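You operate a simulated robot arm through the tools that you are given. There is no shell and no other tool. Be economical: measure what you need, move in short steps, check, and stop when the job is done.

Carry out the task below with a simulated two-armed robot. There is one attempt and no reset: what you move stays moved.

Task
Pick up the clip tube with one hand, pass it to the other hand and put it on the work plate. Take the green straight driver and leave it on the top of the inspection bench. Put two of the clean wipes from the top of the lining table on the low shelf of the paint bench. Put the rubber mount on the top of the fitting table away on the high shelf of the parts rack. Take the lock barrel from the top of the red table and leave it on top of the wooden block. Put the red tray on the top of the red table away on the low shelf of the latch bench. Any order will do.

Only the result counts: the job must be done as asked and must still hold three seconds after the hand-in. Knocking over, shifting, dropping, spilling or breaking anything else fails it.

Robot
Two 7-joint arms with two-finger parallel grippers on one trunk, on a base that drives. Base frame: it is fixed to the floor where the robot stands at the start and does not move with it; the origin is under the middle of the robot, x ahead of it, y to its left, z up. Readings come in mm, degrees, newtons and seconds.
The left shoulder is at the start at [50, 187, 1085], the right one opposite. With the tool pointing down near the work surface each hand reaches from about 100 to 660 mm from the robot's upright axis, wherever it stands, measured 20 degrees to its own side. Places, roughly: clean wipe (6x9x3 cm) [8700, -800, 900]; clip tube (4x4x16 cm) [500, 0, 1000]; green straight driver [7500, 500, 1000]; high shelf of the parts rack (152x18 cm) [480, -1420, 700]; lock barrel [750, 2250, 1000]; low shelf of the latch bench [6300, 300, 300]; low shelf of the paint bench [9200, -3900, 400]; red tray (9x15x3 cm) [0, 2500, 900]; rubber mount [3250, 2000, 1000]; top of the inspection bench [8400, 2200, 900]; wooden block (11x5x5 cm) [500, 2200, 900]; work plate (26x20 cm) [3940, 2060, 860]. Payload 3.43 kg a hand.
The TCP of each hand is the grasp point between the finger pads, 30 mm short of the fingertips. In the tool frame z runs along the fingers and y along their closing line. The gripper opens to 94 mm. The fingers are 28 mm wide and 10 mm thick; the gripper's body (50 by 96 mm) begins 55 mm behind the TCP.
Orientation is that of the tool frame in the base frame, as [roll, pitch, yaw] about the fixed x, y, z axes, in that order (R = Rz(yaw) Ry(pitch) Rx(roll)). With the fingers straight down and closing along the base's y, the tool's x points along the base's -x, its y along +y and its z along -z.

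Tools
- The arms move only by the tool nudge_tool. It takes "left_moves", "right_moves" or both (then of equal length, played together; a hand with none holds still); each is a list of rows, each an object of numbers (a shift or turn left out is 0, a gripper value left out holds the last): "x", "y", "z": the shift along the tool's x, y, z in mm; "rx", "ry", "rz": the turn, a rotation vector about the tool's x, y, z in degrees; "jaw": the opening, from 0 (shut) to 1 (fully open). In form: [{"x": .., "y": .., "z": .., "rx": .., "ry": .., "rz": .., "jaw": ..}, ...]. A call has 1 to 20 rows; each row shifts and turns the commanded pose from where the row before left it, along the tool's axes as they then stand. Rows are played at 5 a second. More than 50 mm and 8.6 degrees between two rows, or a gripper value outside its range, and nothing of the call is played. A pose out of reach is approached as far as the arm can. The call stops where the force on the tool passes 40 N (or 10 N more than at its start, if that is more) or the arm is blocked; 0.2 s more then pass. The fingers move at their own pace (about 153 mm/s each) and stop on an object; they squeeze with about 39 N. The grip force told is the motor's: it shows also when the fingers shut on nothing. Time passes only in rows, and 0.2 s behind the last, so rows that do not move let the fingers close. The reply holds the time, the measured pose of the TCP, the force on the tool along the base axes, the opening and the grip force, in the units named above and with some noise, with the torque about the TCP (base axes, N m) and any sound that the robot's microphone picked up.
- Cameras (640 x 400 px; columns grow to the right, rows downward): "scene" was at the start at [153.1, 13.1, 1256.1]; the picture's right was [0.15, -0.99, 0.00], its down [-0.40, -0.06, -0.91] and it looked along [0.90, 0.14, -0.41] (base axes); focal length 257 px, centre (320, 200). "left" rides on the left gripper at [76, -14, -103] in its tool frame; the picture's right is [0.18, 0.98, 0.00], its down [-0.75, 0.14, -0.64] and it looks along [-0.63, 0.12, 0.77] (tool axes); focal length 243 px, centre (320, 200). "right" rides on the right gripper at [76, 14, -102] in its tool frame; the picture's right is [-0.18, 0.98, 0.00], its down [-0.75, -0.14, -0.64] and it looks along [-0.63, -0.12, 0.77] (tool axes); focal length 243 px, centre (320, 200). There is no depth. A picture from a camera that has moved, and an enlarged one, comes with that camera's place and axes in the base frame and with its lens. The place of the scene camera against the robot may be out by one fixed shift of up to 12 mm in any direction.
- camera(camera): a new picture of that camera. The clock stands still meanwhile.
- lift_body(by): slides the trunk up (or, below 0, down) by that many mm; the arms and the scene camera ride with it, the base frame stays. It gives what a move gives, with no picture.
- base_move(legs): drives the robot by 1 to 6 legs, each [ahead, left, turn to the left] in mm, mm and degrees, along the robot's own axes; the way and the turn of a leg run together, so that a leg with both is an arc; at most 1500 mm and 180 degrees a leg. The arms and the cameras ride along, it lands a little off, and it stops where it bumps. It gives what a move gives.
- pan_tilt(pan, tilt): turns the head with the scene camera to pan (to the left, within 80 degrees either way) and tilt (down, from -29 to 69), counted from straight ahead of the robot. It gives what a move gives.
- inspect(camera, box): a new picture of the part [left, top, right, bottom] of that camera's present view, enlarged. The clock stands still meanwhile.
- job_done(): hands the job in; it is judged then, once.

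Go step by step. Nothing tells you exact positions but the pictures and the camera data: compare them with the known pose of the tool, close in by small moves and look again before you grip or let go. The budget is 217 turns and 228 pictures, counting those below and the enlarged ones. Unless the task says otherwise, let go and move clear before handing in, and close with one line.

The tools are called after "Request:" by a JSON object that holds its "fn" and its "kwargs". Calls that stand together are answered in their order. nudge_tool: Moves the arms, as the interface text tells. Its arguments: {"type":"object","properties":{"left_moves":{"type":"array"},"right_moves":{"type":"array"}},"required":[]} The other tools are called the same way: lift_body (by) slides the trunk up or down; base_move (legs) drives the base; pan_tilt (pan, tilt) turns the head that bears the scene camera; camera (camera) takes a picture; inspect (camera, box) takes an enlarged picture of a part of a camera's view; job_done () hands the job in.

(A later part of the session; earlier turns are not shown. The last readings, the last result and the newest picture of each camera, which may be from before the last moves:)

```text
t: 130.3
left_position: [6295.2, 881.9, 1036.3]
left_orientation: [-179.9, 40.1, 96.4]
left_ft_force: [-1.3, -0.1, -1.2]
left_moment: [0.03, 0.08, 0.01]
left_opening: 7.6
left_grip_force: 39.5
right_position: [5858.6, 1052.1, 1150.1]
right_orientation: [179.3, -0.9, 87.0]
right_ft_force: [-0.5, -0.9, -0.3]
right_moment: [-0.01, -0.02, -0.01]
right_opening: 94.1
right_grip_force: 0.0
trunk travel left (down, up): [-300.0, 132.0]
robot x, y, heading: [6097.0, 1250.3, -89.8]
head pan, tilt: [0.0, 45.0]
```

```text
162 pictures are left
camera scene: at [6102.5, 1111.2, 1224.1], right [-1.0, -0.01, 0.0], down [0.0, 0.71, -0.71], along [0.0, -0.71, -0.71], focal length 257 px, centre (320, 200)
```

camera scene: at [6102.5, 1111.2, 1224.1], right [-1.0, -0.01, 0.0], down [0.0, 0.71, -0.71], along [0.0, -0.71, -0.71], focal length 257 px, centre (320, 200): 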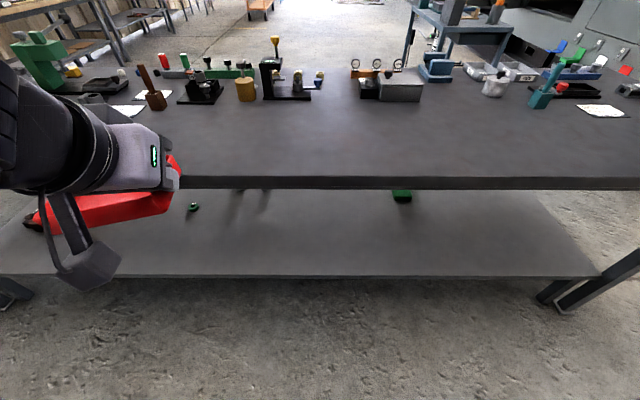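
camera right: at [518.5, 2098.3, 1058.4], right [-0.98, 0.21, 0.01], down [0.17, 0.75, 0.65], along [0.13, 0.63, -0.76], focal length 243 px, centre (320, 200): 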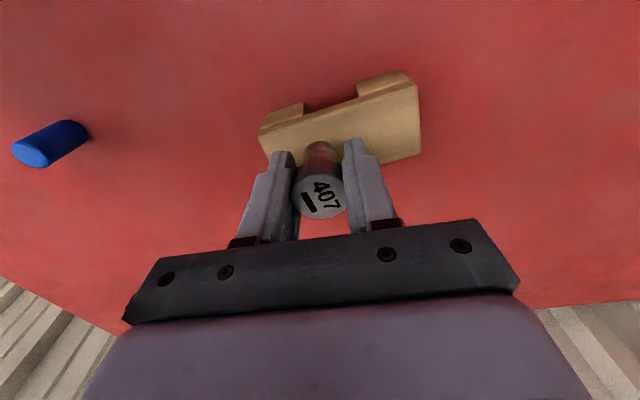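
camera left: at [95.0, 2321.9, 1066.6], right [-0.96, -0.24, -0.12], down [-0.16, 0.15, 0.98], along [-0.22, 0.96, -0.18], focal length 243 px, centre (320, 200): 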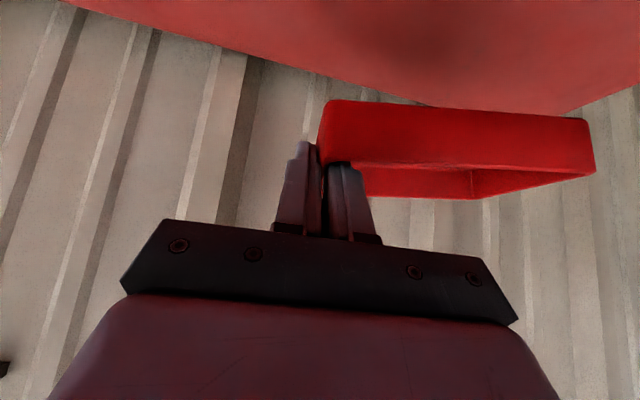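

The tabletop edge is at y ≈ 700 and the shelf edge at y ≈ 609. I'll lower the trunk, then lower the hand outside the bench.

Request:
{"fn": "lift_body", "kwargs": {"by": -300}}

Request:
{"fn": "nudge_tool", "kwargs": {"left_moves": [{"z": 30.6, "x": 25.7}, {"z": 30.6, "x": 25.7}, {"z": 30.6, "x": 25.7}, {"z": 30.6, "x": 25.7}, {"z": 30.6, "x": 25.7}, {"z": 30.6, "x": 25.7}, {}]}}

Request:
{"fn": "camera", "kwargs": {"camera": "scene"}}

Request:
{"fn": "camera", "kwargs": {"camera": "left"}}

```text
t: 133.3
left_position: [6293.7, 881.9, 735.8]
left_orientation: [-180.0, 40.2, 96.4]
left_ft_force: [0.3, 0.1, -2.3]
left_moment: [0.0, 0.1, 0.03]
left_opening: 7.5
left_grip_force: 38.9
right_position: [5858.8, 1052.9, 850.4]
right_orientation: [179.3, -0.7, 87.0]
right_ft_force: [-0.1, -0.1, 0.2]
right_moment: [0.04, -0.02, 0.02]
right_opening: 93.7
right_grip_force: 0.2
trunk travel left (down, up): [0.0, 432.0]
robot x, y, heading: [6099.4, 1255.0, -89.4]
head pan, tilt: [0.0, 45.0]
```

```text
t: 134.9
left_position: [6292.7, 874.1, 496.3]
left_orientation: [179.9, 40.1, 96.5]
left_ft_force: [0.0, -0.1, -2.0]
left_moment: [0.0, 0.12, 0.01]
left_opening: 7.6
left_grip_force: 38.6
left hand out of reach, approached as far as the arm can: row 2
right_position: [5860.2, 1053.4, 850.0]
right_orientation: [179.2, -0.8, 87.0]
right_ft_force: [-0.4, 0.7, -0.3]
right_moment: [-0.03, 0.02, 0.05]
right_opening: 93.8
right_grip_force: 0.0
trunk travel left (down, up): [0.0, 432.0]
robot x, y, heading: [6099.2, 1254.5, -89.8]
head pan, tilt: [0.0, 45.0]
```

```text
161 pictures are left
camera scene: at [6102.4, 1111.3, 924.0], right [-1.0, -0.01, 0.0], down [0.0, 0.71, -0.71], along [0.0, -0.71, -0.71], focal length 257 px, centre (320, 200)
```

scene: 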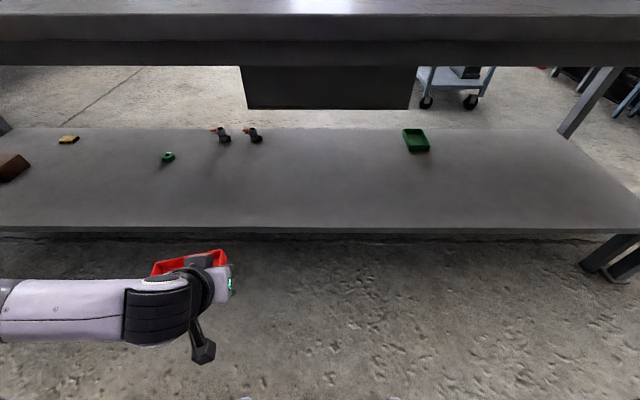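

```text
160 pictures are left
camera left: at [6265.4, 997.2, 526.0], right [0.96, 0.25, -0.12], down [0.16, -0.15, 0.98], along [0.23, -0.96, -0.18], focal length 243 px, centre (320, 200)
```

left: 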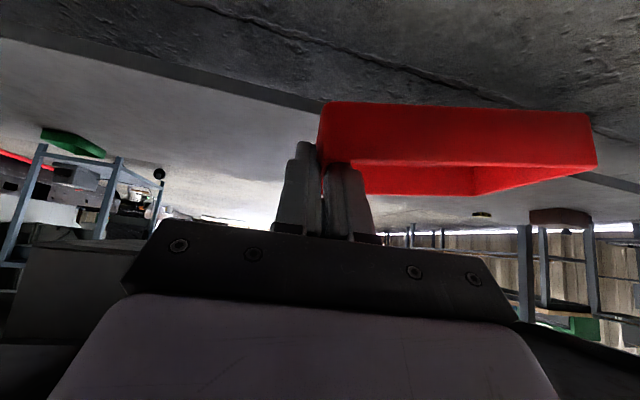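

The shelf top is at about z 290–300 and its edge at y ≈ 607. I'll drive 200 mm closer, then extend under the tabletop.

Request:
{"fn": "base_move", "kwargs": {"legs": [[200, 0, 0]]}}

Request:
{"fn": "nudge_tool", "kwargs": {"left_moves": [{"z": 28, "x": -31}, {"z": 28, "x": -31}, {"z": 28, "x": -31}, {"z": 30.6, "x": 25.7}, {"z": 30.6, "x": 25.7}, {}]}}

Request:
{"fn": "camera", "kwargs": {"camera": "scene"}}

Request:
{"fn": "camera", "kwargs": {"camera": "left"}}

```text
t: 136.5
left_position: [6292.6, 675.9, 497.6]
left_orientation: [180.0, 40.2, 96.4]
left_ft_force: [-0.8, -0.7, -1.3]
left_moment: [0.01, 0.11, 0.02]
left_opening: 7.3
left_grip_force: 39.3
right_position: [5860.0, 851.9, 848.8]
right_orientation: [179.4, -0.7, 86.9]
right_ft_force: [-0.3, 0.0, 0.0]
right_moment: [0.0, 0.01, -0.02]
right_opening: 94.2
right_grip_force: 0.1
trunk travel left (down, up): [0.0, 432.0]
robot x, y, heading: [6098.9, 1054.2, -89.7]
head pan, tilt: [0.0, 45.0]
```

```text
t: 137.9
left_position: [6306.0, 553.0, 411.7]
left_orientation: [-180.0, 40.1, 96.5]
left_ft_force: [0.4, -0.3, -1.9]
left_moment: [0.02, 0.1, -0.01]
left_opening: 7.6
left_grip_force: 38.7
right_position: [5861.4, 854.6, 849.9]
right_orientation: [179.3, -0.8, 87.1]
right_ft_force: [0.1, -0.5, -0.7]
right_moment: [-0.02, -0.03, 0.0]
right_opening: 93.9
right_grip_force: 0.1
trunk travel left (down, up): [0.0, 432.0]
robot x, y, heading: [6098.2, 1055.5, -89.8]
head pan, tilt: [0.0, 45.0]
```

```text
159 pictures are left
camera scene: at [6103.6, 911.9, 924.0], right [-1.0, -0.01, 0.0], down [0.0, 0.71, -0.71], along [0.0, -0.71, -0.71], focal length 257 px, centre (320, 200)
```

scene: 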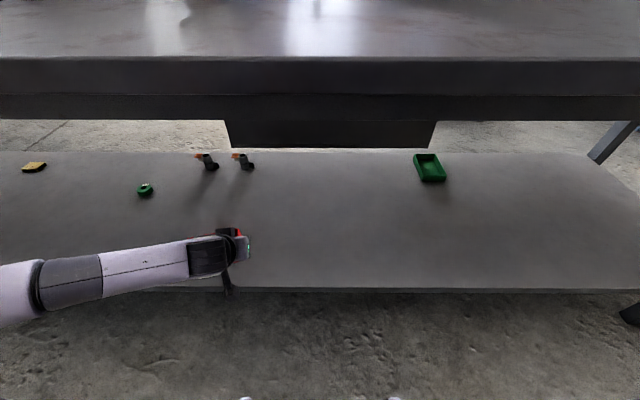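

```text
158 pictures are left
camera left: at [6280.0, 674.7, 441.1], right [0.96, 0.25, -0.12], down [0.16, -0.15, 0.98], along [0.23, -0.96, -0.18], focal length 243 px, centre (320, 200)
```

left: 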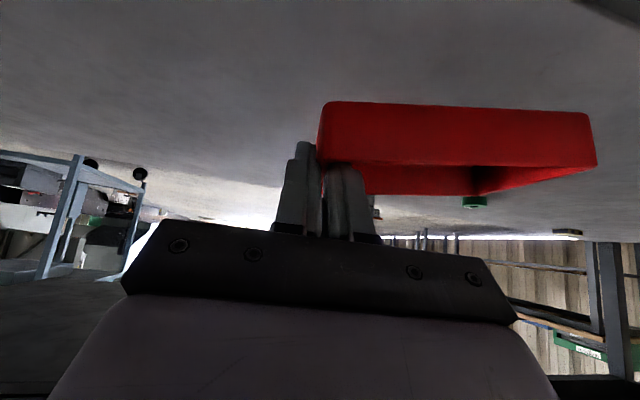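

The tray is over the shelf with its near edge at about y = 577. I'll go 25 mm further in and lower most of the way.

Request:
{"fn": "nudge_tool", "kwargs": {"left_moves": [{"z": 16, "x": -19}, {"z": 21, "x": 18}, {"z": 15, "x": 13}, {}]}}

Request:
{"fn": "camera", "kwargs": {"camera": "left"}}

```text
t: 138.9
left_position: [6308.6, 526.5, 365.1]
left_orientation: [-180.0, 40.1, 96.4]
left_ft_force: [0.0, -0.1, -1.4]
left_moment: [0.02, 0.11, -0.02]
left_opening: 7.7
left_grip_force: 38.7
right_position: [5860.4, 853.8, 849.2]
right_orientation: [179.3, -0.9, 87.0]
right_ft_force: [1.0, 0.4, 0.1]
right_moment: [-0.02, 0.0, -0.01]
right_opening: 94.1
right_grip_force: 0.1
trunk travel left (down, up): [0.0, 432.0]
robot x, y, heading: [6101.1, 1049.4, -89.9]
head pan, tilt: [0.0, 45.0]
```

```text
157 pictures are left
camera left: at [6282.8, 649.4, 394.0], right [0.96, 0.25, -0.12], down [0.16, -0.15, 0.98], along [0.23, -0.96, -0.18], focal length 243 px, centre (320, 200)
```

left: 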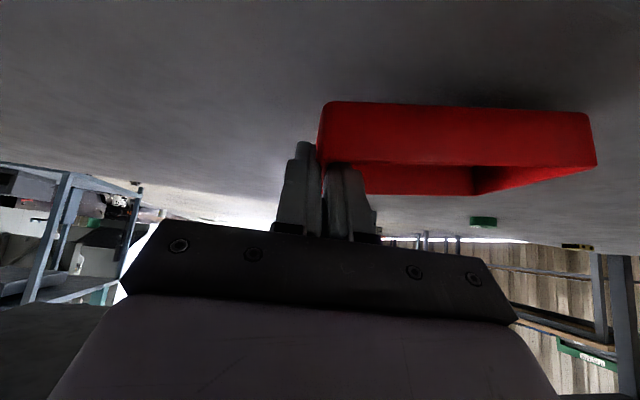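

Shadow is appearing under the tray. I'll lower in small steps, feeling for contact.

Request:
{"fn": "nudge_tool", "kwargs": {"left_moves": [{"z": 6, "x": 5}, {"z": 6, "x": 5}, {"z": 4, "x": 3.4}, {}]}}

Request:
{"fn": "nudge_tool", "kwargs": {"left_moves": [{"z": 3, "x": 2.5}, {"z": 3, "x": 2.5}, {}]}}

Request:
{"fn": "camera", "kwargs": {"camera": "left"}}

```text
t: 139.9
left_position: [6309.7, 528.0, 344.4]
left_orientation: [-180.0, 40.1, 96.3]
left_ft_force: [-0.3, 0.6, -1.0]
left_moment: [0.0, 0.04, 0.01]
left_opening: 7.6
left_grip_force: 38.9
right_position: [5860.4, 852.5, 849.8]
right_orientation: [179.4, -0.8, 87.0]
right_ft_force: [1.1, 0.0, -0.6]
right_moment: [0.02, -0.01, 0.01]
right_opening: 94.1
right_grip_force: 0.1
trunk travel left (down, up): [0.0, 432.0]
robot x, y, heading: [6097.7, 1050.4, -89.9]
head pan, tilt: [0.0, 45.0]
```

```text
t: 140.7
left_position: [6310.3, 525.2, 338.3]
left_orientation: [-179.9, 40.3, 96.4]
left_ft_force: [-1.5, 2.3, 11.2]
left_moment: [-0.67, -0.08, 0.03]
left_opening: 7.4
left_grip_force: 38.8
right_position: [5860.3, 855.1, 850.2]
right_orientation: [179.3, -0.7, 87.0]
right_ft_force: [0.2, -0.5, 1.1]
right_moment: [0.01, 0.03, 0.01]
right_opening: 93.8
right_grip_force: 0.0
trunk travel left (down, up): [0.0, 432.0]
robot x, y, heading: [6100.9, 1056.9, -89.5]
head pan, tilt: [0.0, 45.0]
```

```text
156 pictures are left
camera left: at [6282.8, 648.3, 367.7], right [0.96, 0.25, -0.12], down [0.16, -0.14, 0.98], along [0.22, -0.96, -0.18], focal length 243 px, centre (320, 200)
```

left: 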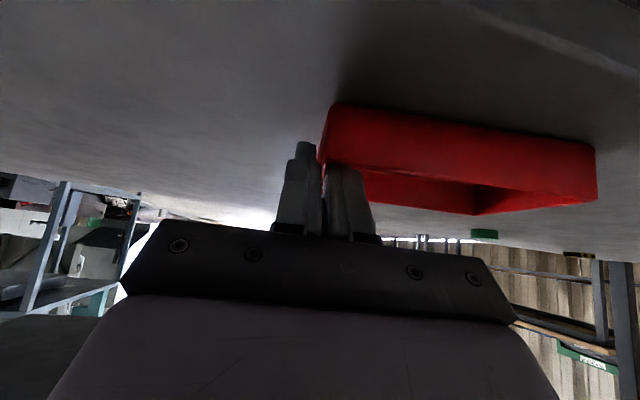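

Firm contact at 11 N with the tray flat. I'll release, rise straight up, and check.

Request:
{"fn": "nudge_tool", "kwargs": {"left_moves": [{"jaw": 0.4}, {}, {}, {"z": -15, "x": -12.8}, {"z": -31, "x": -25.7}, {"z": -31, "x": -25.7}, {"z": -20, "x": 25}, {}]}}

Request:
{"fn": "camera", "kwargs": {"camera": "left"}}

```text
t: 142.5
left_position: [6306.2, 559.3, 436.5]
left_orientation: [-180.0, 40.1, 96.4]
left_ft_force: [-0.3, -0.9, 0.1]
left_moment: [-0.02, 0.0, -0.02]
left_opening: 37.5
left_grip_force: 0.1
right_position: [5859.7, 853.1, 849.8]
right_orientation: [179.2, -0.8, 86.9]
right_ft_force: [-0.5, -0.3, -1.0]
right_moment: [-0.03, -0.01, -0.03]
right_opening: 93.9
right_grip_force: 0.0
trunk travel left (down, up): [0.0, 432.0]
robot x, y, heading: [6103.5, 1052.8, -89.7]
head pan, tilt: [0.0, 45.0]
```

```text
155 pictures are left
camera left: at [6279.6, 681.7, 465.9], right [0.96, 0.25, -0.12], down [0.16, -0.15, 0.98], along [0.23, -0.96, -0.18], focal length 243 px, centre (320, 200)
```

left: 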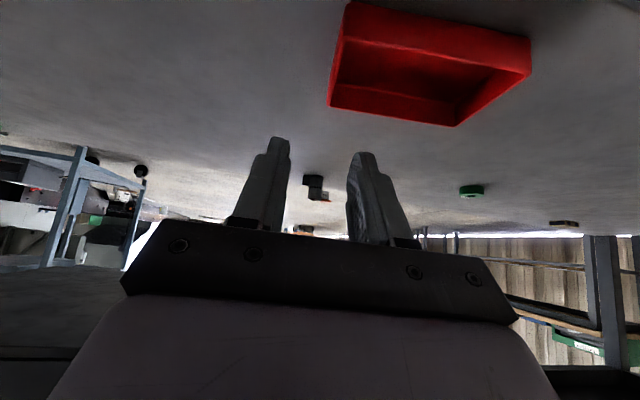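

The tray is on the latch bench's low shelf. I'll back out, raise the trunk and bring the left hand upright.

Request:
{"fn": "base_move", "kwargs": {"legs": [[-330, 0, 0]]}}

Request:
{"fn": "lift_body", "kwargs": {"by": 300}}

Request:
{"fn": "nudge_tool", "kwargs": {"left_moves": [{"z": -36, "x": -30, "jaw": 1}, {"z": -36, "x": -30}, {"z": -36, "x": -30}, {"z": -36, "x": -30}, {"z": -36, "x": -30}, {"z": -36, "x": -30}, {"z": -36, "x": -30}, {"z": -36, "x": -30}, {"z": -36, "x": -30}, {"ry": 8}, {"ry": 8}, {"ry": 8}, {"ry": 8}, {"ry": 8}, {}]}}

Request:
{"fn": "pan_tilt", "kwargs": {"pan": 60, "tilt": 20}}

Request:
{"fn": "camera", "kwargs": {"camera": "scene"}}

```text
t: 144.7
left_position: [6305.8, 892.9, 435.5]
left_orientation: [180.0, 40.2, 96.7]
left_ft_force: [-0.7, -0.9, 0.3]
left_moment: [0.02, -0.01, 0.0]
left_opening: 37.6
left_grip_force: 0.0
right_position: [5859.4, 1185.3, 849.7]
right_orientation: [179.3, -0.9, 87.2]
right_ft_force: [0.6, 0.0, 0.0]
right_moment: [0.0, 0.01, 0.02]
right_opening: 94.0
right_grip_force: 0.0
trunk travel left (down, up): [0.0, 432.0]
robot x, y, heading: [6097.6, 1388.9, -89.3]
head pan, tilt: [0.0, 45.0]
```

```text
t: 147.7
left_position: [6305.6, 892.7, 735.9]
left_orientation: [-180.0, 40.1, 96.7]
left_ft_force: [-0.3, -0.7, -0.3]
left_moment: [0.0, -0.05, 0.0]
left_opening: 37.7
left_grip_force: 0.1
right_position: [5858.1, 1185.5, 1148.7]
right_orientation: [179.3, -0.9, 87.2]
right_ft_force: [0.3, 0.2, 0.6]
right_moment: [0.02, 0.02, 0.04]
right_opening: 93.9
right_grip_force: 0.1
trunk travel left (down, up): [-300.0, 132.0]
robot x, y, heading: [6096.8, 1383.0, -89.4]
head pan, tilt: [0.0, 45.0]
```

```text
t: 150.9
left_position: [6306.0, 894.9, 1158.8]
left_orientation: [180.0, -0.2, 96.5]
left_ft_force: [-0.4, 0.4, 0.2]
left_moment: [0.04, 0.03, 0.01]
left_opening: 94.1
left_grip_force: 0.0
right_position: [5859.2, 1185.2, 1149.6]
right_orientation: [179.3, -0.8, 87.2]
right_ft_force: [-0.6, -0.2, -0.9]
right_moment: [0.0, 0.01, 0.0]
right_opening: 93.9
right_grip_force: 0.0
trunk travel left (down, up): [-300.0, 132.0]
robot x, y, heading: [6095.9, 1383.7, -89.5]
head pan, tilt: [0.0, 45.0]
```

```text
t: 152.2
left_position: [6305.8, 895.9, 1159.1]
left_orientation: [-180.0, 0.1, 96.5]
left_ft_force: [0.2, 0.3, 0.3]
left_moment: [-0.02, 0.04, 0.02]
left_opening: 94.0
left_grip_force: 0.0
right_position: [5859.7, 1185.0, 1149.2]
right_orientation: [179.3, -0.8, 87.2]
right_ft_force: [-0.7, 0.0, 0.3]
right_moment: [0.03, -0.01, -0.02]
right_opening: 94.2
right_grip_force: 0.1
trunk travel left (down, up): [-300.0, 132.0]
robot x, y, heading: [6098.5, 1385.1, -89.5]
head pan, tilt: [60.0, 20.0]
```

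```text
154 pictures are left
camera scene: at [6181.8, 1280.0, 1262.6], right [-0.49, -0.87, 0.0], down [-0.3, 0.17, -0.94], along [0.82, -0.46, -0.34], focal length 257 px, centre (320, 200)
```

scene: 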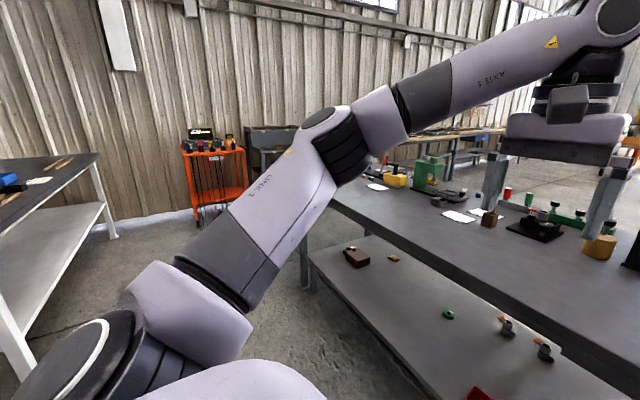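

Next is the green driver at about [7503, 550] on the latch bench's far end. I'll slide left along the bench and approach it.

Request:
{"fn": "base_move", "kwargs": {"legs": [[0, 1200, -0.5], [300, 0, 0]]}}

Request:
{"fn": "pan_tilt", "kwargs": {"pan": 20, "tilt": 40}}

Request:
{"fn": "camera", "kwargs": {"camera": "scene"}}

Request:
{"fn": "camera", "kwargs": {"camera": "left"}}

```text
t: 159.9
left_position: [7504.1, 599.6, 1158.4]
left_orientation: [180.0, 0.1, 96.2]
left_ft_force: [0.6, 0.6, 0.0]
left_moment: [0.01, 0.02, -0.04]
left_opening: 94.1
left_grip_force: 0.1
right_position: [7059.6, 894.1, 1149.5]
right_orientation: [179.3, -0.8, 86.9]
right_ft_force: [-0.2, -0.3, 0.1]
right_moment: [0.0, 0.01, 0.04]
right_opening: 94.0
right_grip_force: 0.1
trunk travel left (down, up): [-300.0, 132.0]
robot x, y, heading: [7295.5, 1093.1, -90.0]
head pan, tilt: [60.0, 20.0]
```

```text
t: 161.0
left_position: [7503.4, 600.0, 1159.5]
left_orientation: [-180.0, 0.1, 96.2]
left_ft_force: [0.2, -0.2, -0.6]
left_moment: [-0.02, -0.03, -0.03]
left_opening: 94.0
left_grip_force: 0.1
right_position: [7059.6, 894.5, 1149.5]
right_orientation: [179.3, -0.8, 86.8]
right_ft_force: [-0.1, -0.8, -0.6]
right_moment: [0.02, 0.01, -0.01]
right_opening: 93.9
right_grip_force: 0.0
trunk travel left (down, up): [-300.0, 132.0]
robot x, y, heading: [7297.7, 1093.2, -89.6]
head pan, tilt: [20.0, 40.0]
```

```text
153 pictures are left
camera scene: at [7331.2, 953.5, 1231.3], right [-0.94, -0.35, 0.0], down [-0.22, 0.6, -0.77], along [0.26, -0.72, -0.64], focal length 257 px, centre (320, 200)
```

scene: 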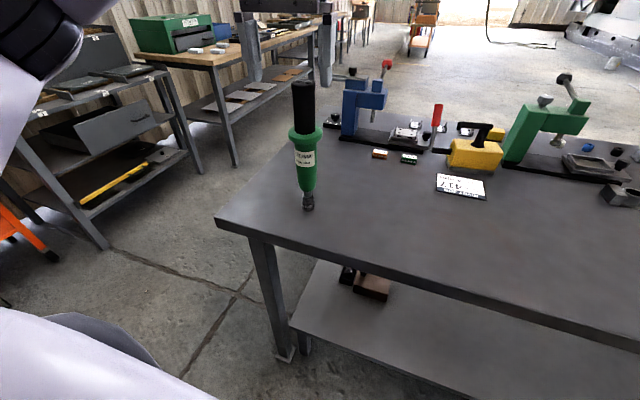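

```text
152 pictures are left
camera left: at [7482.5, 675.4, 1260.7], right [0.96, 0.29, 0.0], down [0.22, -0.73, 0.64], along [0.19, -0.62, -0.77], focal length 243 px, centre (320, 200)
```

left: 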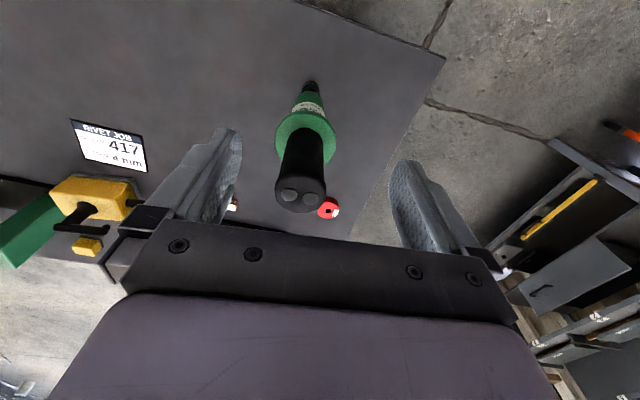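

Request:
{"fn": "inspect", "kwargs": {"camera": "scene", "box": [250, 60, 370, 230]}}

Request:
{"fn": "inspect", "kwargs": {"camera": "left", "box": [230, 60, 380, 230]}}

```text
2.35 times, centred on (310, 145) of scene
camera zoom: at [7331.2, 953.5, 1231.3], right [-0.94, -0.35, 0.0], down [-0.22, 0.6, -0.77], along [0.26, -0.72, -0.64], focal length 604 px, centre (344, 329)
```

zoom: 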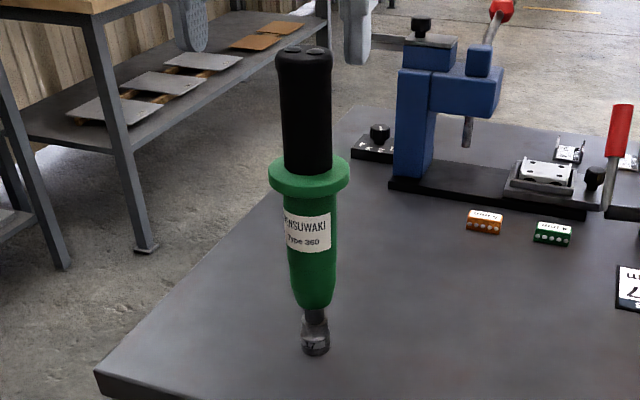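

```text
2.35 times, centred on (305, 145) of left
camera zoom: at [7482.5, 675.4, 1260.7], right [0.96, 0.29, 0.0], down [0.22, -0.73, 0.64], along [0.19, -0.62, -0.77], focal length 571 px, centre (355, 329)
```

zoom: 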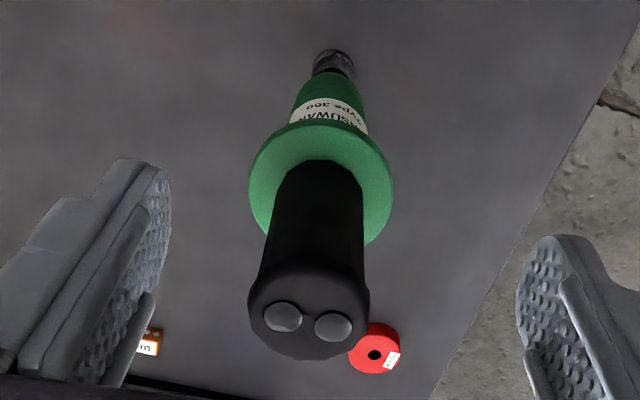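

The green straight driver stands on its socket at about [7500, 568], with a black handle at z 1040–1122. I'll raise, move over it and check alignment.

Request:
{"fn": "nudge_tool", "kwargs": {"left_moves": [{"z": -35}, {"x": -33.6, "y": -5.7}, {"z": 20}, {}]}}

Request:
{"fn": "camera", "kwargs": {"camera": "left"}}

Request:
{"fn": "camera", "kwargs": {"camera": "scene"}}

```text
t: 162.0
left_position: [7500.7, 566.6, 1173.8]
left_orientation: [180.0, 0.1, 96.2]
left_ft_force: [-0.5, -0.1, 0.1]
left_moment: [-0.02, 0.02, 0.03]
left_opening: 94.2
left_grip_force: 0.1
right_position: [7057.6, 893.6, 1150.5]
right_orientation: [179.3, -0.7, 86.8]
right_ft_force: [0.3, 0.8, -0.5]
right_moment: [0.0, -0.01, 0.01]
right_opening: 94.1
right_grip_force: 0.0
trunk travel left (down, up): [-300.0, 132.0]
robot x, y, heading: [7300.2, 1090.7, -89.9]
head pan, tilt: [20.0, 40.0]
```

```text
149 pictures are left
camera left: at [7479.2, 641.7, 1275.8], right [0.96, 0.29, 0.0], down [0.22, -0.73, 0.64], along [0.19, -0.62, -0.77], focal length 243 px, centre (320, 200)
```

left: 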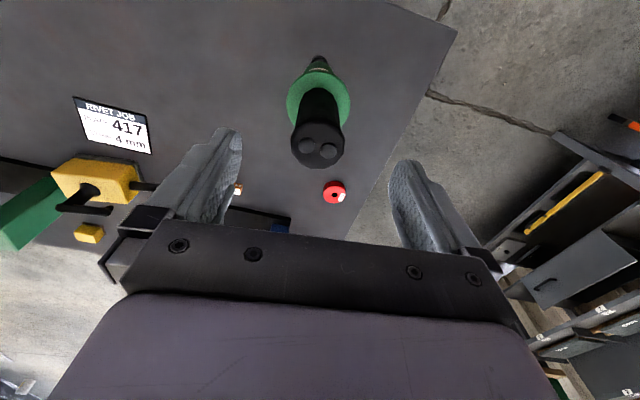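

```text
148 pictures are left
camera scene: at [7330.9, 953.5, 1231.3], right [-0.94, -0.34, 0.0], down [-0.22, 0.6, -0.77], along [0.26, -0.72, -0.64], focal length 257 px, centre (320, 200)
```

scene: 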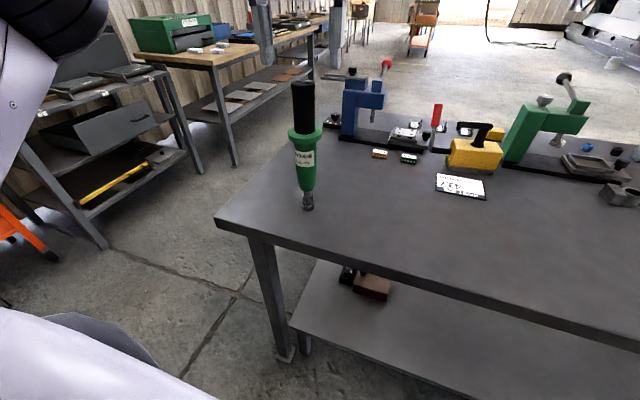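

Request:
{"fn": "nudge_tool", "kwargs": {"left_moves": [{"z": 30, "x": -1}, {"z": 30}, {"z": 25}, {}]}}

Request:
{"fn": "camera", "kwargs": {"camera": "left"}}

```text
t: 163.0
left_position: [7500.5, 565.2, 1088.4]
left_orientation: [180.0, 0.1, 96.1]
left_ft_force: [0.8, -0.1, -0.5]
left_moment: [-0.02, 0.01, 0.02]
left_opening: 93.9
left_grip_force: 0.1
right_position: [7059.3, 893.7, 1150.1]
right_orientation: [179.3, -0.8, 86.8]
right_ft_force: [-0.2, -0.3, 0.1]
right_moment: [0.01, 0.0, -0.01]
right_opening: 93.8
right_grip_force: 0.0
trunk travel left (down, up): [-300.0, 132.0]
robot x, y, heading: [7300.4, 1092.2, -89.8]
head pan, tilt: [20.0, 40.0]
```

```text
147 pictures are left
camera left: at [7479.7, 639.9, 1190.3], right [0.96, 0.29, 0.0], down [0.22, -0.73, 0.64], along [0.19, -0.62, -0.77], focal length 243 px, centre (320, 200)
```

left: 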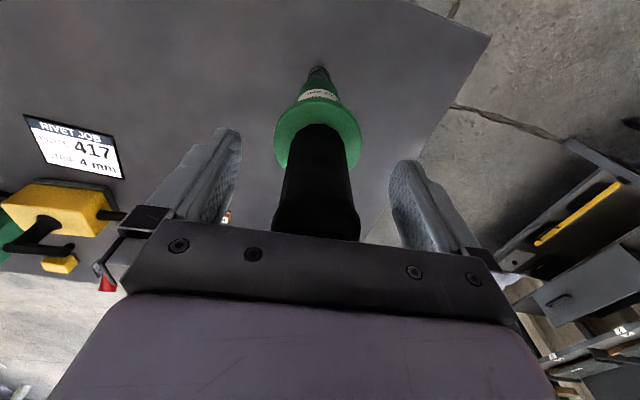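

The handle is centred between the fingers. I'll close and lift gently.

Request:
{"fn": "nudge_tool", "kwargs": {"left_moves": [{"jaw": 0}, {}, {}, {}]}}

Request:
{"fn": "nudge_tool", "kwargs": {"left_moves": [{"z": -15}, {"z": -30}, {"z": -30}, {}]}}

Request:
{"fn": "camera", "kwargs": {"camera": "scene"}}

Request:
{"fn": "camera", "kwargs": {"camera": "left"}}

```text
t: 164.0
left_position: [7501.2, 565.4, 1088.3]
left_orientation: [-180.0, 0.1, 96.2]
left_ft_force: [-1.0, -0.7, -0.1]
left_moment: [-0.03, 0.21, 0.02]
left_opening: 36.9
left_grip_force: 38.9
right_position: [7058.4, 894.0, 1149.4]
right_orientation: [179.4, -0.8, 86.8]
right_ft_force: [-0.2, -1.0, -0.3]
right_moment: [0.01, 0.03, -0.02]
right_opening: 94.3
right_grip_force: 0.0
trunk travel left (down, up): [-300.0, 132.0]
robot x, y, heading: [7295.7, 1090.0, -89.9]
head pan, tilt: [20.0, 40.0]
```

```text
t: 165.0
left_position: [7501.1, 564.4, 1162.8]
left_orientation: [180.0, 0.0, 96.2]
left_ft_force: [-0.2, 0.0, -9.6]
left_moment: [0.02, 0.03, 0.05]
left_opening: 36.9
left_grip_force: 38.9
right_position: [7059.7, 893.8, 1149.1]
right_orientation: [179.3, -0.8, 86.9]
right_ft_force: [-0.4, 0.4, 0.5]
right_moment: [-0.02, -0.01, 0.01]
right_opening: 94.0
right_grip_force: 0.1
trunk travel left (down, up): [-300.0, 132.0]
robot x, y, heading: [7298.1, 1090.9, -89.8]
head pan, tilt: [20.0, 40.0]
```

```text
146 pictures are left
camera scene: at [7331.5, 952.5, 1231.1], right [-0.94, -0.34, 0.0], down [-0.22, 0.6, -0.77], along [0.26, -0.72, -0.64], focal length 257 px, centre (320, 200)
```

scene: 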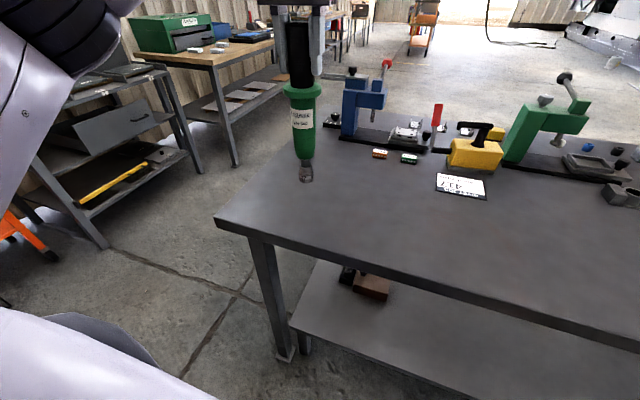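

```text
145 pictures are left
camera left: at [7480.3, 639.1, 1265.4], right [0.96, 0.29, 0.0], down [0.22, -0.73, 0.64], along [0.19, -0.61, -0.77], focal length 243 px, centre (320, 200)
```

left: 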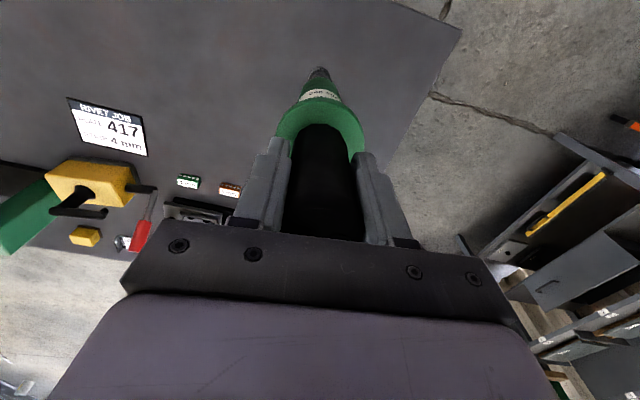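

The driver is held vertically and weighs about 1 kg. I'll back off, turn around, and drive to the inspection bench.

Request:
{"fn": "nudge_tool", "kwargs": {"left_moves": [{"x": 40, "z": -20}, {"x": 45}, {"x": 45}, {}]}}

Request:
{"fn": "base_move", "kwargs": {"legs": [[-250, 0, 0], [0, 0, 90], [0, 0, 90], [0, -1100, 0]]}}

Request:
{"fn": "pan_tilt", "kwargs": {"pan": 0, "tilt": 30}}

Request:
{"fn": "camera", "kwargs": {"camera": "scene"}}

```text
t: 166.0
left_position: [7488.9, 695.0, 1183.7]
left_orientation: [-180.0, 0.0, 96.4]
left_ft_force: [0.8, -0.5, -7.8]
left_moment: [0.04, -0.01, 0.01]
left_opening: 36.9
left_grip_force: 39.0
right_position: [7060.1, 894.0, 1150.3]
right_orientation: [179.2, -0.8, 86.7]
right_ft_force: [0.5, 0.2, -0.6]
right_moment: [-0.02, 0.0, 0.04]
right_opening: 94.4
right_grip_force: 0.2
trunk travel left (down, up): [-300.0, 132.0]
robot x, y, heading: [7295.9, 1087.7, -89.7]
head pan, tilt: [20.0, 40.0]
```

```text
t: 180.6
left_position: [8200.2, 1734.9, 1183.4]
left_orientation: [-180.0, 0.1, -84.2]
left_ft_force: [0.0, 0.0, -8.8]
left_moment: [-0.02, -0.01, 0.01]
left_opening: 37.2
left_grip_force: 39.3
right_position: [8627.3, 1531.9, 1148.9]
right_orientation: [179.2, -0.8, -93.6]
right_ft_force: [-0.6, -0.2, 0.6]
right_moment: [-0.01, -0.01, 0.0]
right_opening: 94.0
right_grip_force: 0.1
trunk travel left (down, up): [-300.0, 132.0]
robot x, y, heading: [8385.7, 1332.7, 89.8]
head pan, tilt: [20.0, 40.0]
```

```text
t: 181.4
left_position: [8199.9, 1735.1, 1183.4]
left_orientation: [-180.0, 0.0, -84.2]
left_ft_force: [0.4, -0.4, -8.2]
left_moment: [-0.04, 0.03, 0.02]
left_opening: 36.9
left_grip_force: 39.4
right_position: [8627.6, 1532.9, 1148.7]
right_orientation: [179.3, -0.8, -93.6]
right_ft_force: [-0.2, 0.3, 0.1]
right_moment: [-0.01, 0.02, -0.05]
right_opening: 93.8
right_grip_force: 0.1
trunk travel left (down, up): [-300.0, 132.0]
robot x, y, heading: [8386.7, 1337.3, 89.7]
head pan, tilt: [0.0, 30.0]
```

```text
144 pictures are left
camera scene: at [8391.4, 1483.8, 1246.5], right [1.0, 0.0, 0.0], down [0.0, -0.5, -0.87], along [0.0, 0.87, -0.5], focal length 257 px, centre (320, 200)
```

scene: 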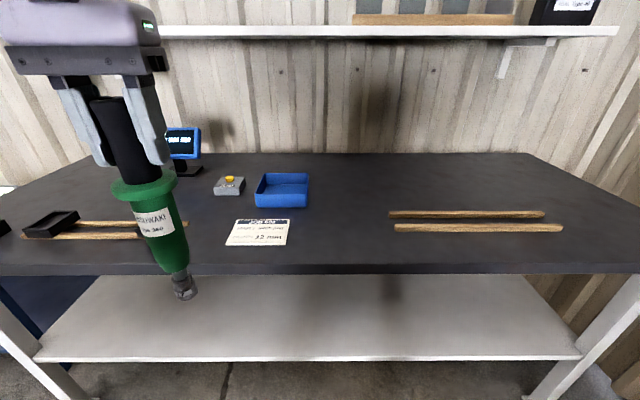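

The bench top has a clear spot near [8440, 2060], between the card and the two sticks. I'll drive right and forward toward it.

Request:
{"fn": "base_move", "kwargs": {"legs": [[0, -220, 0], [250, 0, 0]]}}

Request:
{"fn": "pan_tilt", "kwargs": {"pan": 20, "tilt": 45}}

Request:
{"fn": "camera", "kwargs": {"camera": "scene"}}

Request:
{"fn": "camera", "kwargs": {"camera": "left"}}

```text
t: 184.6
left_position: [8421.5, 1982.5, 1182.4]
left_orientation: [-180.0, 0.0, -84.3]
left_ft_force: [-1.4, 0.0, -8.8]
left_moment: [0.01, -0.01, 0.01]
left_opening: 36.6
left_grip_force: 38.8
right_position: [8849.7, 1778.1, 1150.3]
right_orientation: [179.3, -0.8, -93.7]
right_ft_force: [0.4, -0.1, -0.7]
right_moment: [-0.01, 0.0, -0.01]
right_opening: 94.1
right_grip_force: 0.0
trunk travel left (down, up): [-300.0, 132.0]
robot x, y, heading: [8611.1, 1579.3, 89.7]
head pan, tilt: [0.0, 30.0]
```

```text
t: 185.4
left_position: [8421.6, 1981.9, 1182.6]
left_orientation: [180.0, 0.0, -84.3]
left_ft_force: [-0.5, 1.0, -7.3]
left_moment: [-0.08, 0.03, 0.0]
left_opening: 36.7
left_grip_force: 38.9
right_position: [8850.4, 1778.3, 1149.3]
right_orientation: [179.2, -0.8, -93.7]
right_ft_force: [-0.4, 0.0, -0.3]
right_moment: [0.03, 0.02, 0.03]
right_opening: 94.3
right_grip_force: 0.0
trunk travel left (down, up): [-300.0, 132.0]
robot x, y, heading: [8609.1, 1582.4, 89.7]
head pan, tilt: [20.0, 45.0]
```

```text
143 pictures are left
camera scene: at [8585.5, 1717.1, 1223.9], right [0.94, 0.34, 0.0], down [0.24, -0.67, -0.71], along [-0.24, 0.67, -0.71], focal length 257 px, centre (320, 200)
```

scene: 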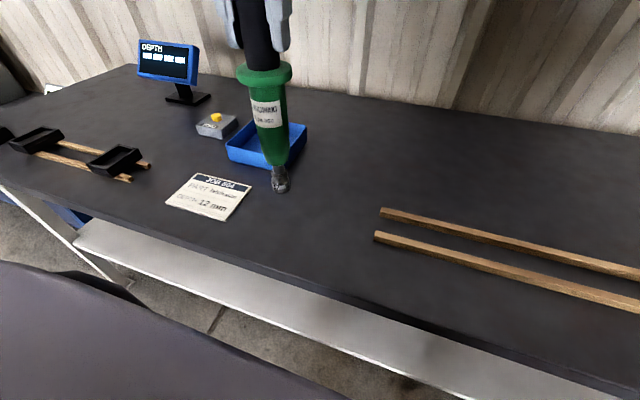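

```text
142 pictures are left
camera left: at [8445.0, 1908.1, 1284.9], right [-0.96, -0.28, 0.0], down [-0.21, 0.74, 0.64], along [-0.18, 0.62, -0.77], focal length 243 px, centre (320, 200)
```

left: 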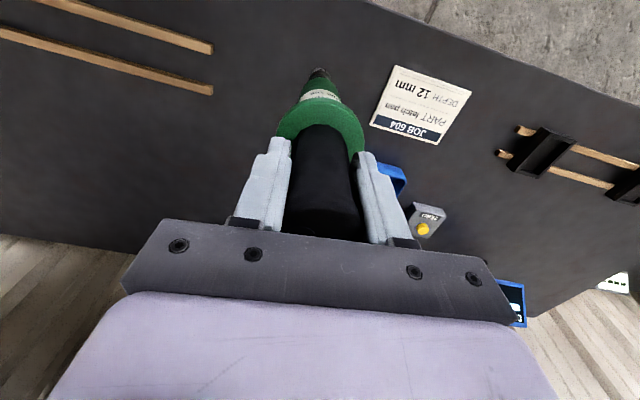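

Request:
{"fn": "nudge_tool", "kwargs": {"left_moves": [{"y": -30}, {"z": 25}, {"z": 25}, {"z": 20}, {}]}}

Request:
{"fn": "inspect", "kwargs": {"camera": "scene", "box": [200, 120, 400, 260]}}

```text
t: 186.6
left_position: [8449.7, 1984.9, 1112.1]
left_orientation: [-179.9, 0.0, -84.3]
left_ft_force: [-0.5, 0.7, -7.9]
left_moment: [-0.04, -0.01, -0.01]
left_opening: 36.8
left_grip_force: 39.3
right_position: [8849.1, 1777.4, 1149.1]
right_orientation: [179.3, -0.8, -93.7]
right_ft_force: [0.6, 0.3, 0.2]
right_moment: [0.0, -0.01, 0.01]
right_opening: 94.3
right_grip_force: 0.0
trunk travel left (down, up): [-300.0, 132.0]
robot x, y, heading: [8611.9, 1583.9, 89.7]
head pan, tilt: [20.0, 45.0]
```

```text
2.86 times, centred on (300, 190) of scene
camera zoom: at [8585.6, 1717.0, 1223.9], right [0.94, 0.34, 0.0], down [0.24, -0.67, -0.71], along [-0.24, 0.67, -0.71], focal length 733 px, centre (377, 229)
```

zoom: 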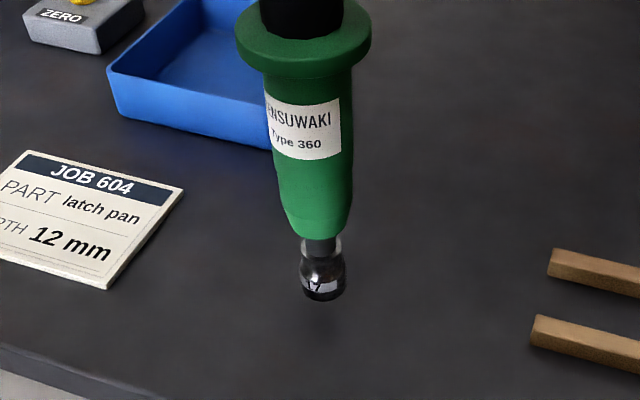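

The driver hovers about 20 mm above a clear spot. I'll lower in small steps until the weight comes off.

Request:
{"fn": "nudge_tool", "kwargs": {"left_moves": [{"z": 7}, {"z": 6}, {"z": 4}, {}]}}

Request:
{"fn": "nudge_tool", "kwargs": {"left_moves": [{"z": 2}, {"z": 2}, {}]}}

Request:
{"fn": "nudge_tool", "kwargs": {"left_moves": [{"z": 1.5}, {}]}}

Request:
{"fn": "inspect", "kwargs": {"camera": "scene", "box": [200, 120, 400, 260]}}

```text
t: 187.6
left_position: [8452.8, 1984.5, 1095.6]
left_orientation: [-179.9, 0.0, -84.3]
left_ft_force: [0.5, -0.1, -8.6]
left_moment: [0.03, -0.02, -0.03]
left_opening: 36.6
left_grip_force: 38.8
right_position: [8850.0, 1778.5, 1149.9]
right_orientation: [179.3, -0.8, -93.7]
right_ft_force: [0.8, 0.0, -0.8]
right_moment: [-0.01, 0.0, 0.0]
right_opening: 94.0
right_grip_force: 0.2
trunk travel left (down, up): [-300.0, 132.0]
robot x, y, heading: [8608.9, 1583.7, 89.6]
head pan, tilt: [20.0, 45.0]
```

```text
t: 188.4
left_position: [8451.0, 1986.0, 1091.7]
left_orientation: [-179.9, -0.1, -84.4]
left_ft_force: [-0.4, 0.4, -7.6]
left_moment: [0.0, 0.01, 0.0]
left_opening: 36.6
left_grip_force: 39.1
right_position: [8850.6, 1779.6, 1150.2]
right_orientation: [179.3, -0.8, -93.7]
right_ft_force: [-0.2, 0.2, -0.3]
right_moment: [-0.01, 0.01, -0.01]
right_opening: 93.9
right_grip_force: 0.1
trunk travel left (down, up): [-300.0, 132.0]
robot x, y, heading: [8609.9, 1581.6, 89.7]
head pan, tilt: [20.0, 45.0]
```

```text
t: 189.0
left_position: [8451.6, 1985.3, 1090.5]
left_orientation: [180.0, 0.0, -84.3]
left_ft_force: [-0.5, -1.1, -9.3]
left_moment: [-0.02, -0.02, -0.01]
left_opening: 36.6
left_grip_force: 39.1
right_position: [8850.5, 1778.6, 1148.6]
right_orientation: [179.2, -0.8, -93.7]
right_ft_force: [0.2, 0.1, 0.5]
right_moment: [0.0, -0.02, -0.01]
right_opening: 93.8
right_grip_force: 0.0
trunk travel left (down, up): [-300.0, 132.0]
robot x, y, heading: [8608.4, 1580.1, 89.7]
head pan, tilt: [20.0, 45.0]
```

```text
2.86 times, centred on (300, 190) of scene
camera zoom: at [8585.5, 1717.1, 1223.9], right [0.94, 0.34, 0.0], down [0.24, -0.67, -0.71], along [-0.24, 0.67, -0.71], focal length 733 px, centre (377, 229)
```

zoom: 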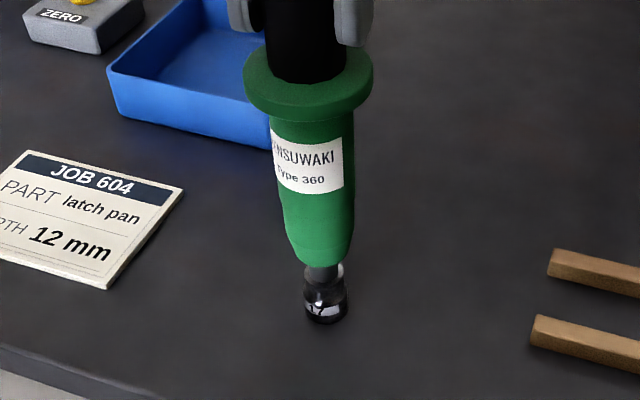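

Request:
{"fn": "nudge_tool", "kwargs": {"left_moves": [{"z": 1.5}, {}]}}

Request:
{"fn": "nudge_tool", "kwargs": {"left_moves": [{"z": 1}, {}]}}

Request:
{"fn": "nudge_tool", "kwargs": {"left_moves": [{"z": 1}, {}]}}

```text
t: 189.6
left_position: [8451.5, 1985.3, 1088.4]
left_orientation: [180.0, 0.1, -84.3]
left_ft_force: [0.0, 0.1, -7.9]
left_moment: [-0.04, -0.01, -0.01]
left_opening: 36.6
left_grip_force: 38.9
right_position: [8851.2, 1779.1, 1150.2]
right_orientation: [179.3, -0.8, -93.6]
right_ft_force: [0.6, 0.0, 0.3]
right_moment: [-0.01, -0.02, -0.04]
right_opening: 94.0
right_grip_force: 0.0
trunk travel left (down, up): [-300.0, 132.0]
robot x, y, heading: [8606.6, 1582.4, 89.6]
head pan, tilt: [20.0, 45.0]
```

```text
t: 190.2
left_position: [8451.6, 1984.5, 1088.0]
left_orientation: [-180.0, 0.1, -84.3]
left_ft_force: [-0.9, -0.5, -0.9]
left_moment: [-0.18, 0.22, 0.01]
left_opening: 36.7
left_grip_force: 38.7
right_position: [8851.5, 1779.6, 1149.8]
right_orientation: [179.4, -0.9, -93.7]
right_ft_force: [-0.3, -0.2, -0.1]
right_moment: [0.0, 0.02, 0.0]
right_opening: 93.9
right_grip_force: 0.1
trunk travel left (down, up): [-300.0, 132.0]
robot x, y, heading: [8607.9, 1584.4, 89.6]
head pan, tilt: [20.0, 45.0]
```

```text
t: 190.8
left_position: [8452.2, 1985.5, 1088.0]
left_orientation: [-180.0, 0.3, -84.3]
left_ft_force: [-3.0, 0.2, 12.6]
left_moment: [-0.17, 0.7, 0.0]
left_opening: 36.6
left_grip_force: 39.6
right_position: [8850.1, 1777.2, 1150.1]
right_orientation: [179.2, -0.7, -93.7]
right_ft_force: [0.1, -0.2, -0.9]
right_moment: [-0.03, 0.01, 0.02]
right_opening: 94.0
right_grip_force: 0.0
trunk travel left (down, up): [-300.0, 132.0]
robot x, y, heading: [8606.0, 1588.8, 89.6]
head pan, tilt: [20.0, 45.0]
```

Contact is firm. I'll back off 1 mm to a neutral load, then open only slightly first so the fingers still guard the handle.

Request:
{"fn": "nudge_tool", "kwargs": {"left_moves": [{"z": -1}, {}, {"jaw": 0.43}, {}, {}, {}]}}

Request:
{"fn": "inspect", "kwargs": {"camera": "scene", "box": [200, 0, 400, 260]}}

Request:
{"fn": "camera", "kwargs": {"camera": "left"}}

```text
t: 192.2
left_position: [8452.1, 1984.6, 1087.9]
left_orientation: [-180.0, 0.2, -84.3]
left_ft_force: [0.0, 0.6, -0.2]
left_moment: [-0.02, 0.01, -0.01]
left_opening: 40.7
left_grip_force: 0.0
right_position: [8850.3, 1778.0, 1150.7]
right_orientation: [179.2, -0.8, -93.7]
right_ft_force: [-1.2, -0.2, 0.2]
right_moment: [0.0, 0.04, -0.01]
right_opening: 94.0
right_grip_force: 0.1
trunk travel left (down, up): [-300.0, 132.0]
robot x, y, heading: [8606.9, 1581.7, 89.7]
head pan, tilt: [20.0, 45.0]
```

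```text
1.54 times, centred on (300, 130) of scene
camera zoom: at [8585.7, 1716.6, 1224.0], right [0.94, 0.34, 0.0], down [0.24, -0.67, -0.71], along [-0.24, 0.67, -0.71], focal length 395 px, centre (351, 308)
```

zoom: 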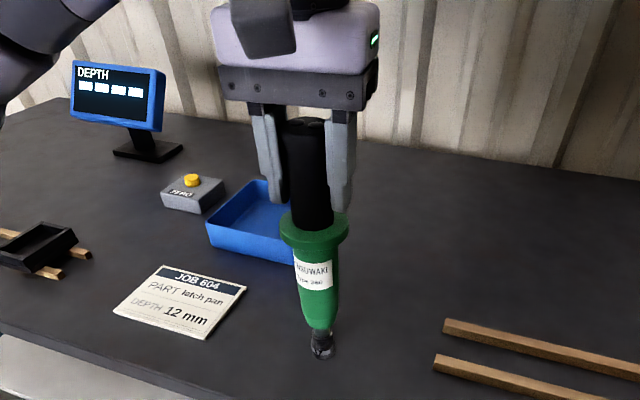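

```text
138 pictures are left
camera left: at [8475.0, 1910.9, 1190.2], right [-0.96, -0.28, 0.0], down [-0.21, 0.74, 0.64], along [-0.18, 0.62, -0.77], focal length 243 px, centre (320, 200)
```

left: 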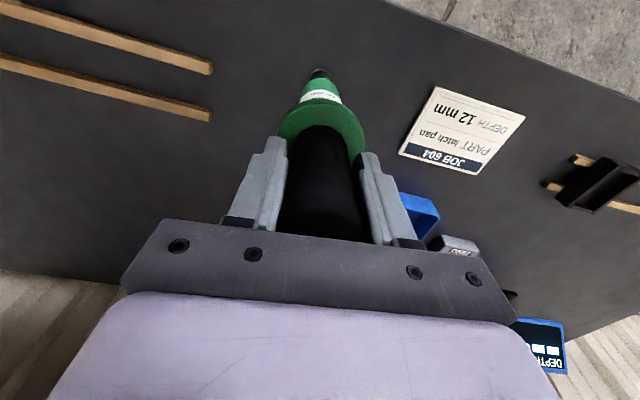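

It stands free with no load on the fingers. I'll open fully and rise straight up.

Request:
{"fn": "nudge_tool", "kwargs": {"left_moves": [{"jaw": 1}, {}, {}, {"z": -20}, {"z": -40}, {"z": -40}, {"x": 40}, {"x": 40}, {}]}}

Request:
{"fn": "inspect", "kwargs": {"camera": "scene", "box": [200, 0, 400, 260]}}

```text
t: 194.2
left_position: [8459.1, 1904.5, 1189.0]
left_orientation: [-180.0, 0.1, -84.3]
left_ft_force: [-0.2, 0.3, -0.5]
left_moment: [0.0, 0.0, -0.01]
left_opening: 94.2
left_grip_force: 0.0
right_position: [8850.8, 1778.0, 1150.1]
right_orientation: [179.3, -0.9, -93.8]
right_ft_force: [0.8, 0.3, 0.2]
right_moment: [0.0, 0.02, 0.01]
right_opening: 93.9
right_grip_force: 0.1
trunk travel left (down, up): [-300.0, 132.0]
robot x, y, heading: [8607.7, 1580.2, 89.5]
head pan, tilt: [20.0, 45.0]
```

```text
1.54 times, centred on (300, 130) of scene
camera zoom: at [8585.7, 1716.7, 1224.0], right [0.94, 0.34, 0.0], down [0.24, -0.67, -0.71], along [-0.24, 0.67, -0.71], focal length 395 px, centre (351, 308)
```

zoom: 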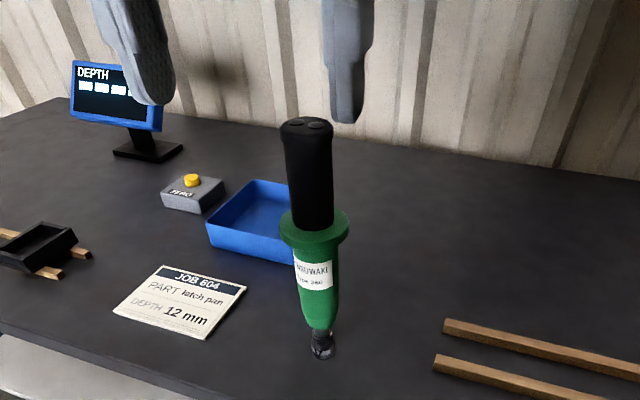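

The driver stands securely on the inspection bench. Next I'll turn around and look for the lining table with the wipes.

Request:
{"fn": "base_move", "kwargs": {"legs": [[-250, 0, 0], [0, 0, -90], [0, 0, -90]]}}

Request:
{"fn": "pan_tilt", "kwargs": {"pan": 0, "tilt": 15}}

Request:
{"fn": "camera", "kwargs": {"camera": "scene"}}

```text
t: 203.7
left_position: [8759.0, 1009.4, 1187.9]
left_orientation: [179.9, 0.1, 95.9]
left_ft_force: [-1.0, -0.2, 0.0]
left_moment: [-0.03, -0.02, 0.02]
left_opening: 93.9
left_grip_force: 0.0
right_position: [8366.5, 1134.2, 1149.4]
right_orientation: [179.3, -0.8, 86.6]
right_ft_force: [0.2, 0.1, 0.3]
right_moment: [-0.01, -0.03, -0.02]
right_opening: 94.0
right_grip_force: 0.2
trunk travel left (down, up): [-300.0, 132.0]
robot x, y, heading: [8606.8, 1335.3, -90.0]
head pan, tilt: [20.0, 45.0]
```

```text
t: 204.6
left_position: [8758.9, 1009.6, 1188.8]
left_orientation: [180.0, 0.2, 95.9]
left_ft_force: [0.6, 0.4, -0.2]
left_moment: [-0.01, -0.01, -0.02]
left_opening: 94.2
left_grip_force: 0.1
right_position: [8367.7, 1134.7, 1150.3]
right_orientation: [179.3, -0.8, 86.6]
right_ft_force: [0.3, -0.3, 0.6]
right_moment: [-0.04, 0.01, -0.01]
right_opening: 94.2
right_grip_force: 0.0
trunk travel left (down, up): [-300.0, 132.0]
robot x, y, heading: [8610.1, 1331.7, -89.9]
head pan, tilt: [0.0, 15.0]
```

```text
136 pictures are left
camera scene: at [8610.7, 1178.6, 1270.7], right [-1.0, 0.0, 0.0], down [0.0, 0.26, -0.97], along [0.0, -0.97, -0.26], focal length 257 px, centre (320, 200)
```

scene: 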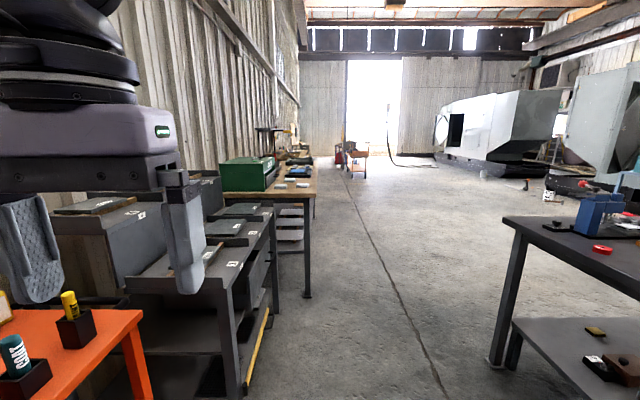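

The wipes table is the wooden-topped one, with its near leg at about [8713, -615]. I'll drive down the aisle and turn to face it.

Request:
{"fn": "base_move", "kwargs": {"legs": [[0, -480, 0], [1500, 0, 0], [650, 0, 0], [0, 0, 90]]}}

Request:
{"fn": "pan_tilt", "kwargs": {"pan": 0, "tilt": 30}}

Request:
{"fn": "camera", "kwargs": {"camera": "scene"}}

```text
t: 221.6
left_position: [8451.8, -663.8, 1188.8]
left_orientation: [-180.0, 0.2, -172.7]
left_ft_force: [-0.9, 0.4, 0.3]
left_moment: [-0.02, 0.02, 0.02]
left_opening: 94.2
left_grip_force: 0.1
right_position: [8335.6, -1058.6, 1151.1]
right_orientation: [179.4, -0.8, 177.9]
right_ft_force: [0.5, -0.4, 0.4]
right_moment: [-0.04, -0.01, 0.03]
right_opening: 94.2
right_grip_force: 0.1
trunk travel left (down, up): [-300.0, 132.0]
robot x, y, heading: [8130.5, -822.5, 0.9]
head pan, tilt: [0.0, 15.0]
```

```text
t: 222.3
left_position: [8450.9, -666.0, 1188.4]
left_orientation: [180.0, 0.1, -172.6]
left_ft_force: [0.0, 0.3, 0.3]
left_moment: [-0.03, -0.02, -0.01]
left_opening: 93.9
left_grip_force: 0.1
right_position: [8333.9, -1058.0, 1149.3]
right_orientation: [179.3, -0.7, 178.0]
right_ft_force: [-0.5, 0.5, -0.3]
right_moment: [-0.01, 0.01, 0.0]
right_opening: 94.1
right_grip_force: 0.0
trunk travel left (down, up): [-300.0, 132.0]
robot x, y, heading: [8138.2, -825.0, 0.9]
head pan, tilt: [0.0, 30.0]
```

```text
135 pictures are left
camera scene: at [8285.1, -820.5, 1246.7], right [0.02, -1.0, 0.0], down [-0.5, -0.01, -0.87], along [0.87, 0.02, -0.5], focal length 257 px, centre (320, 200)
```

scene: 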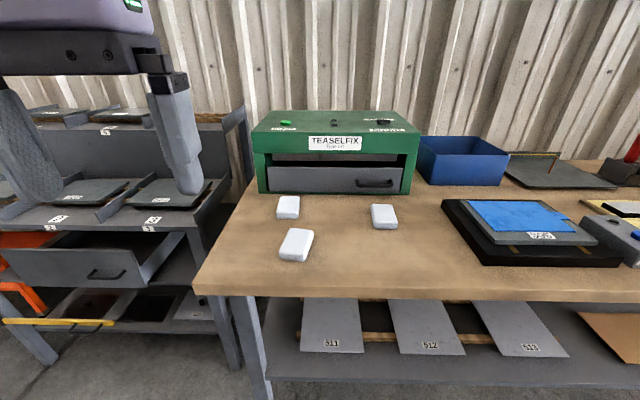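

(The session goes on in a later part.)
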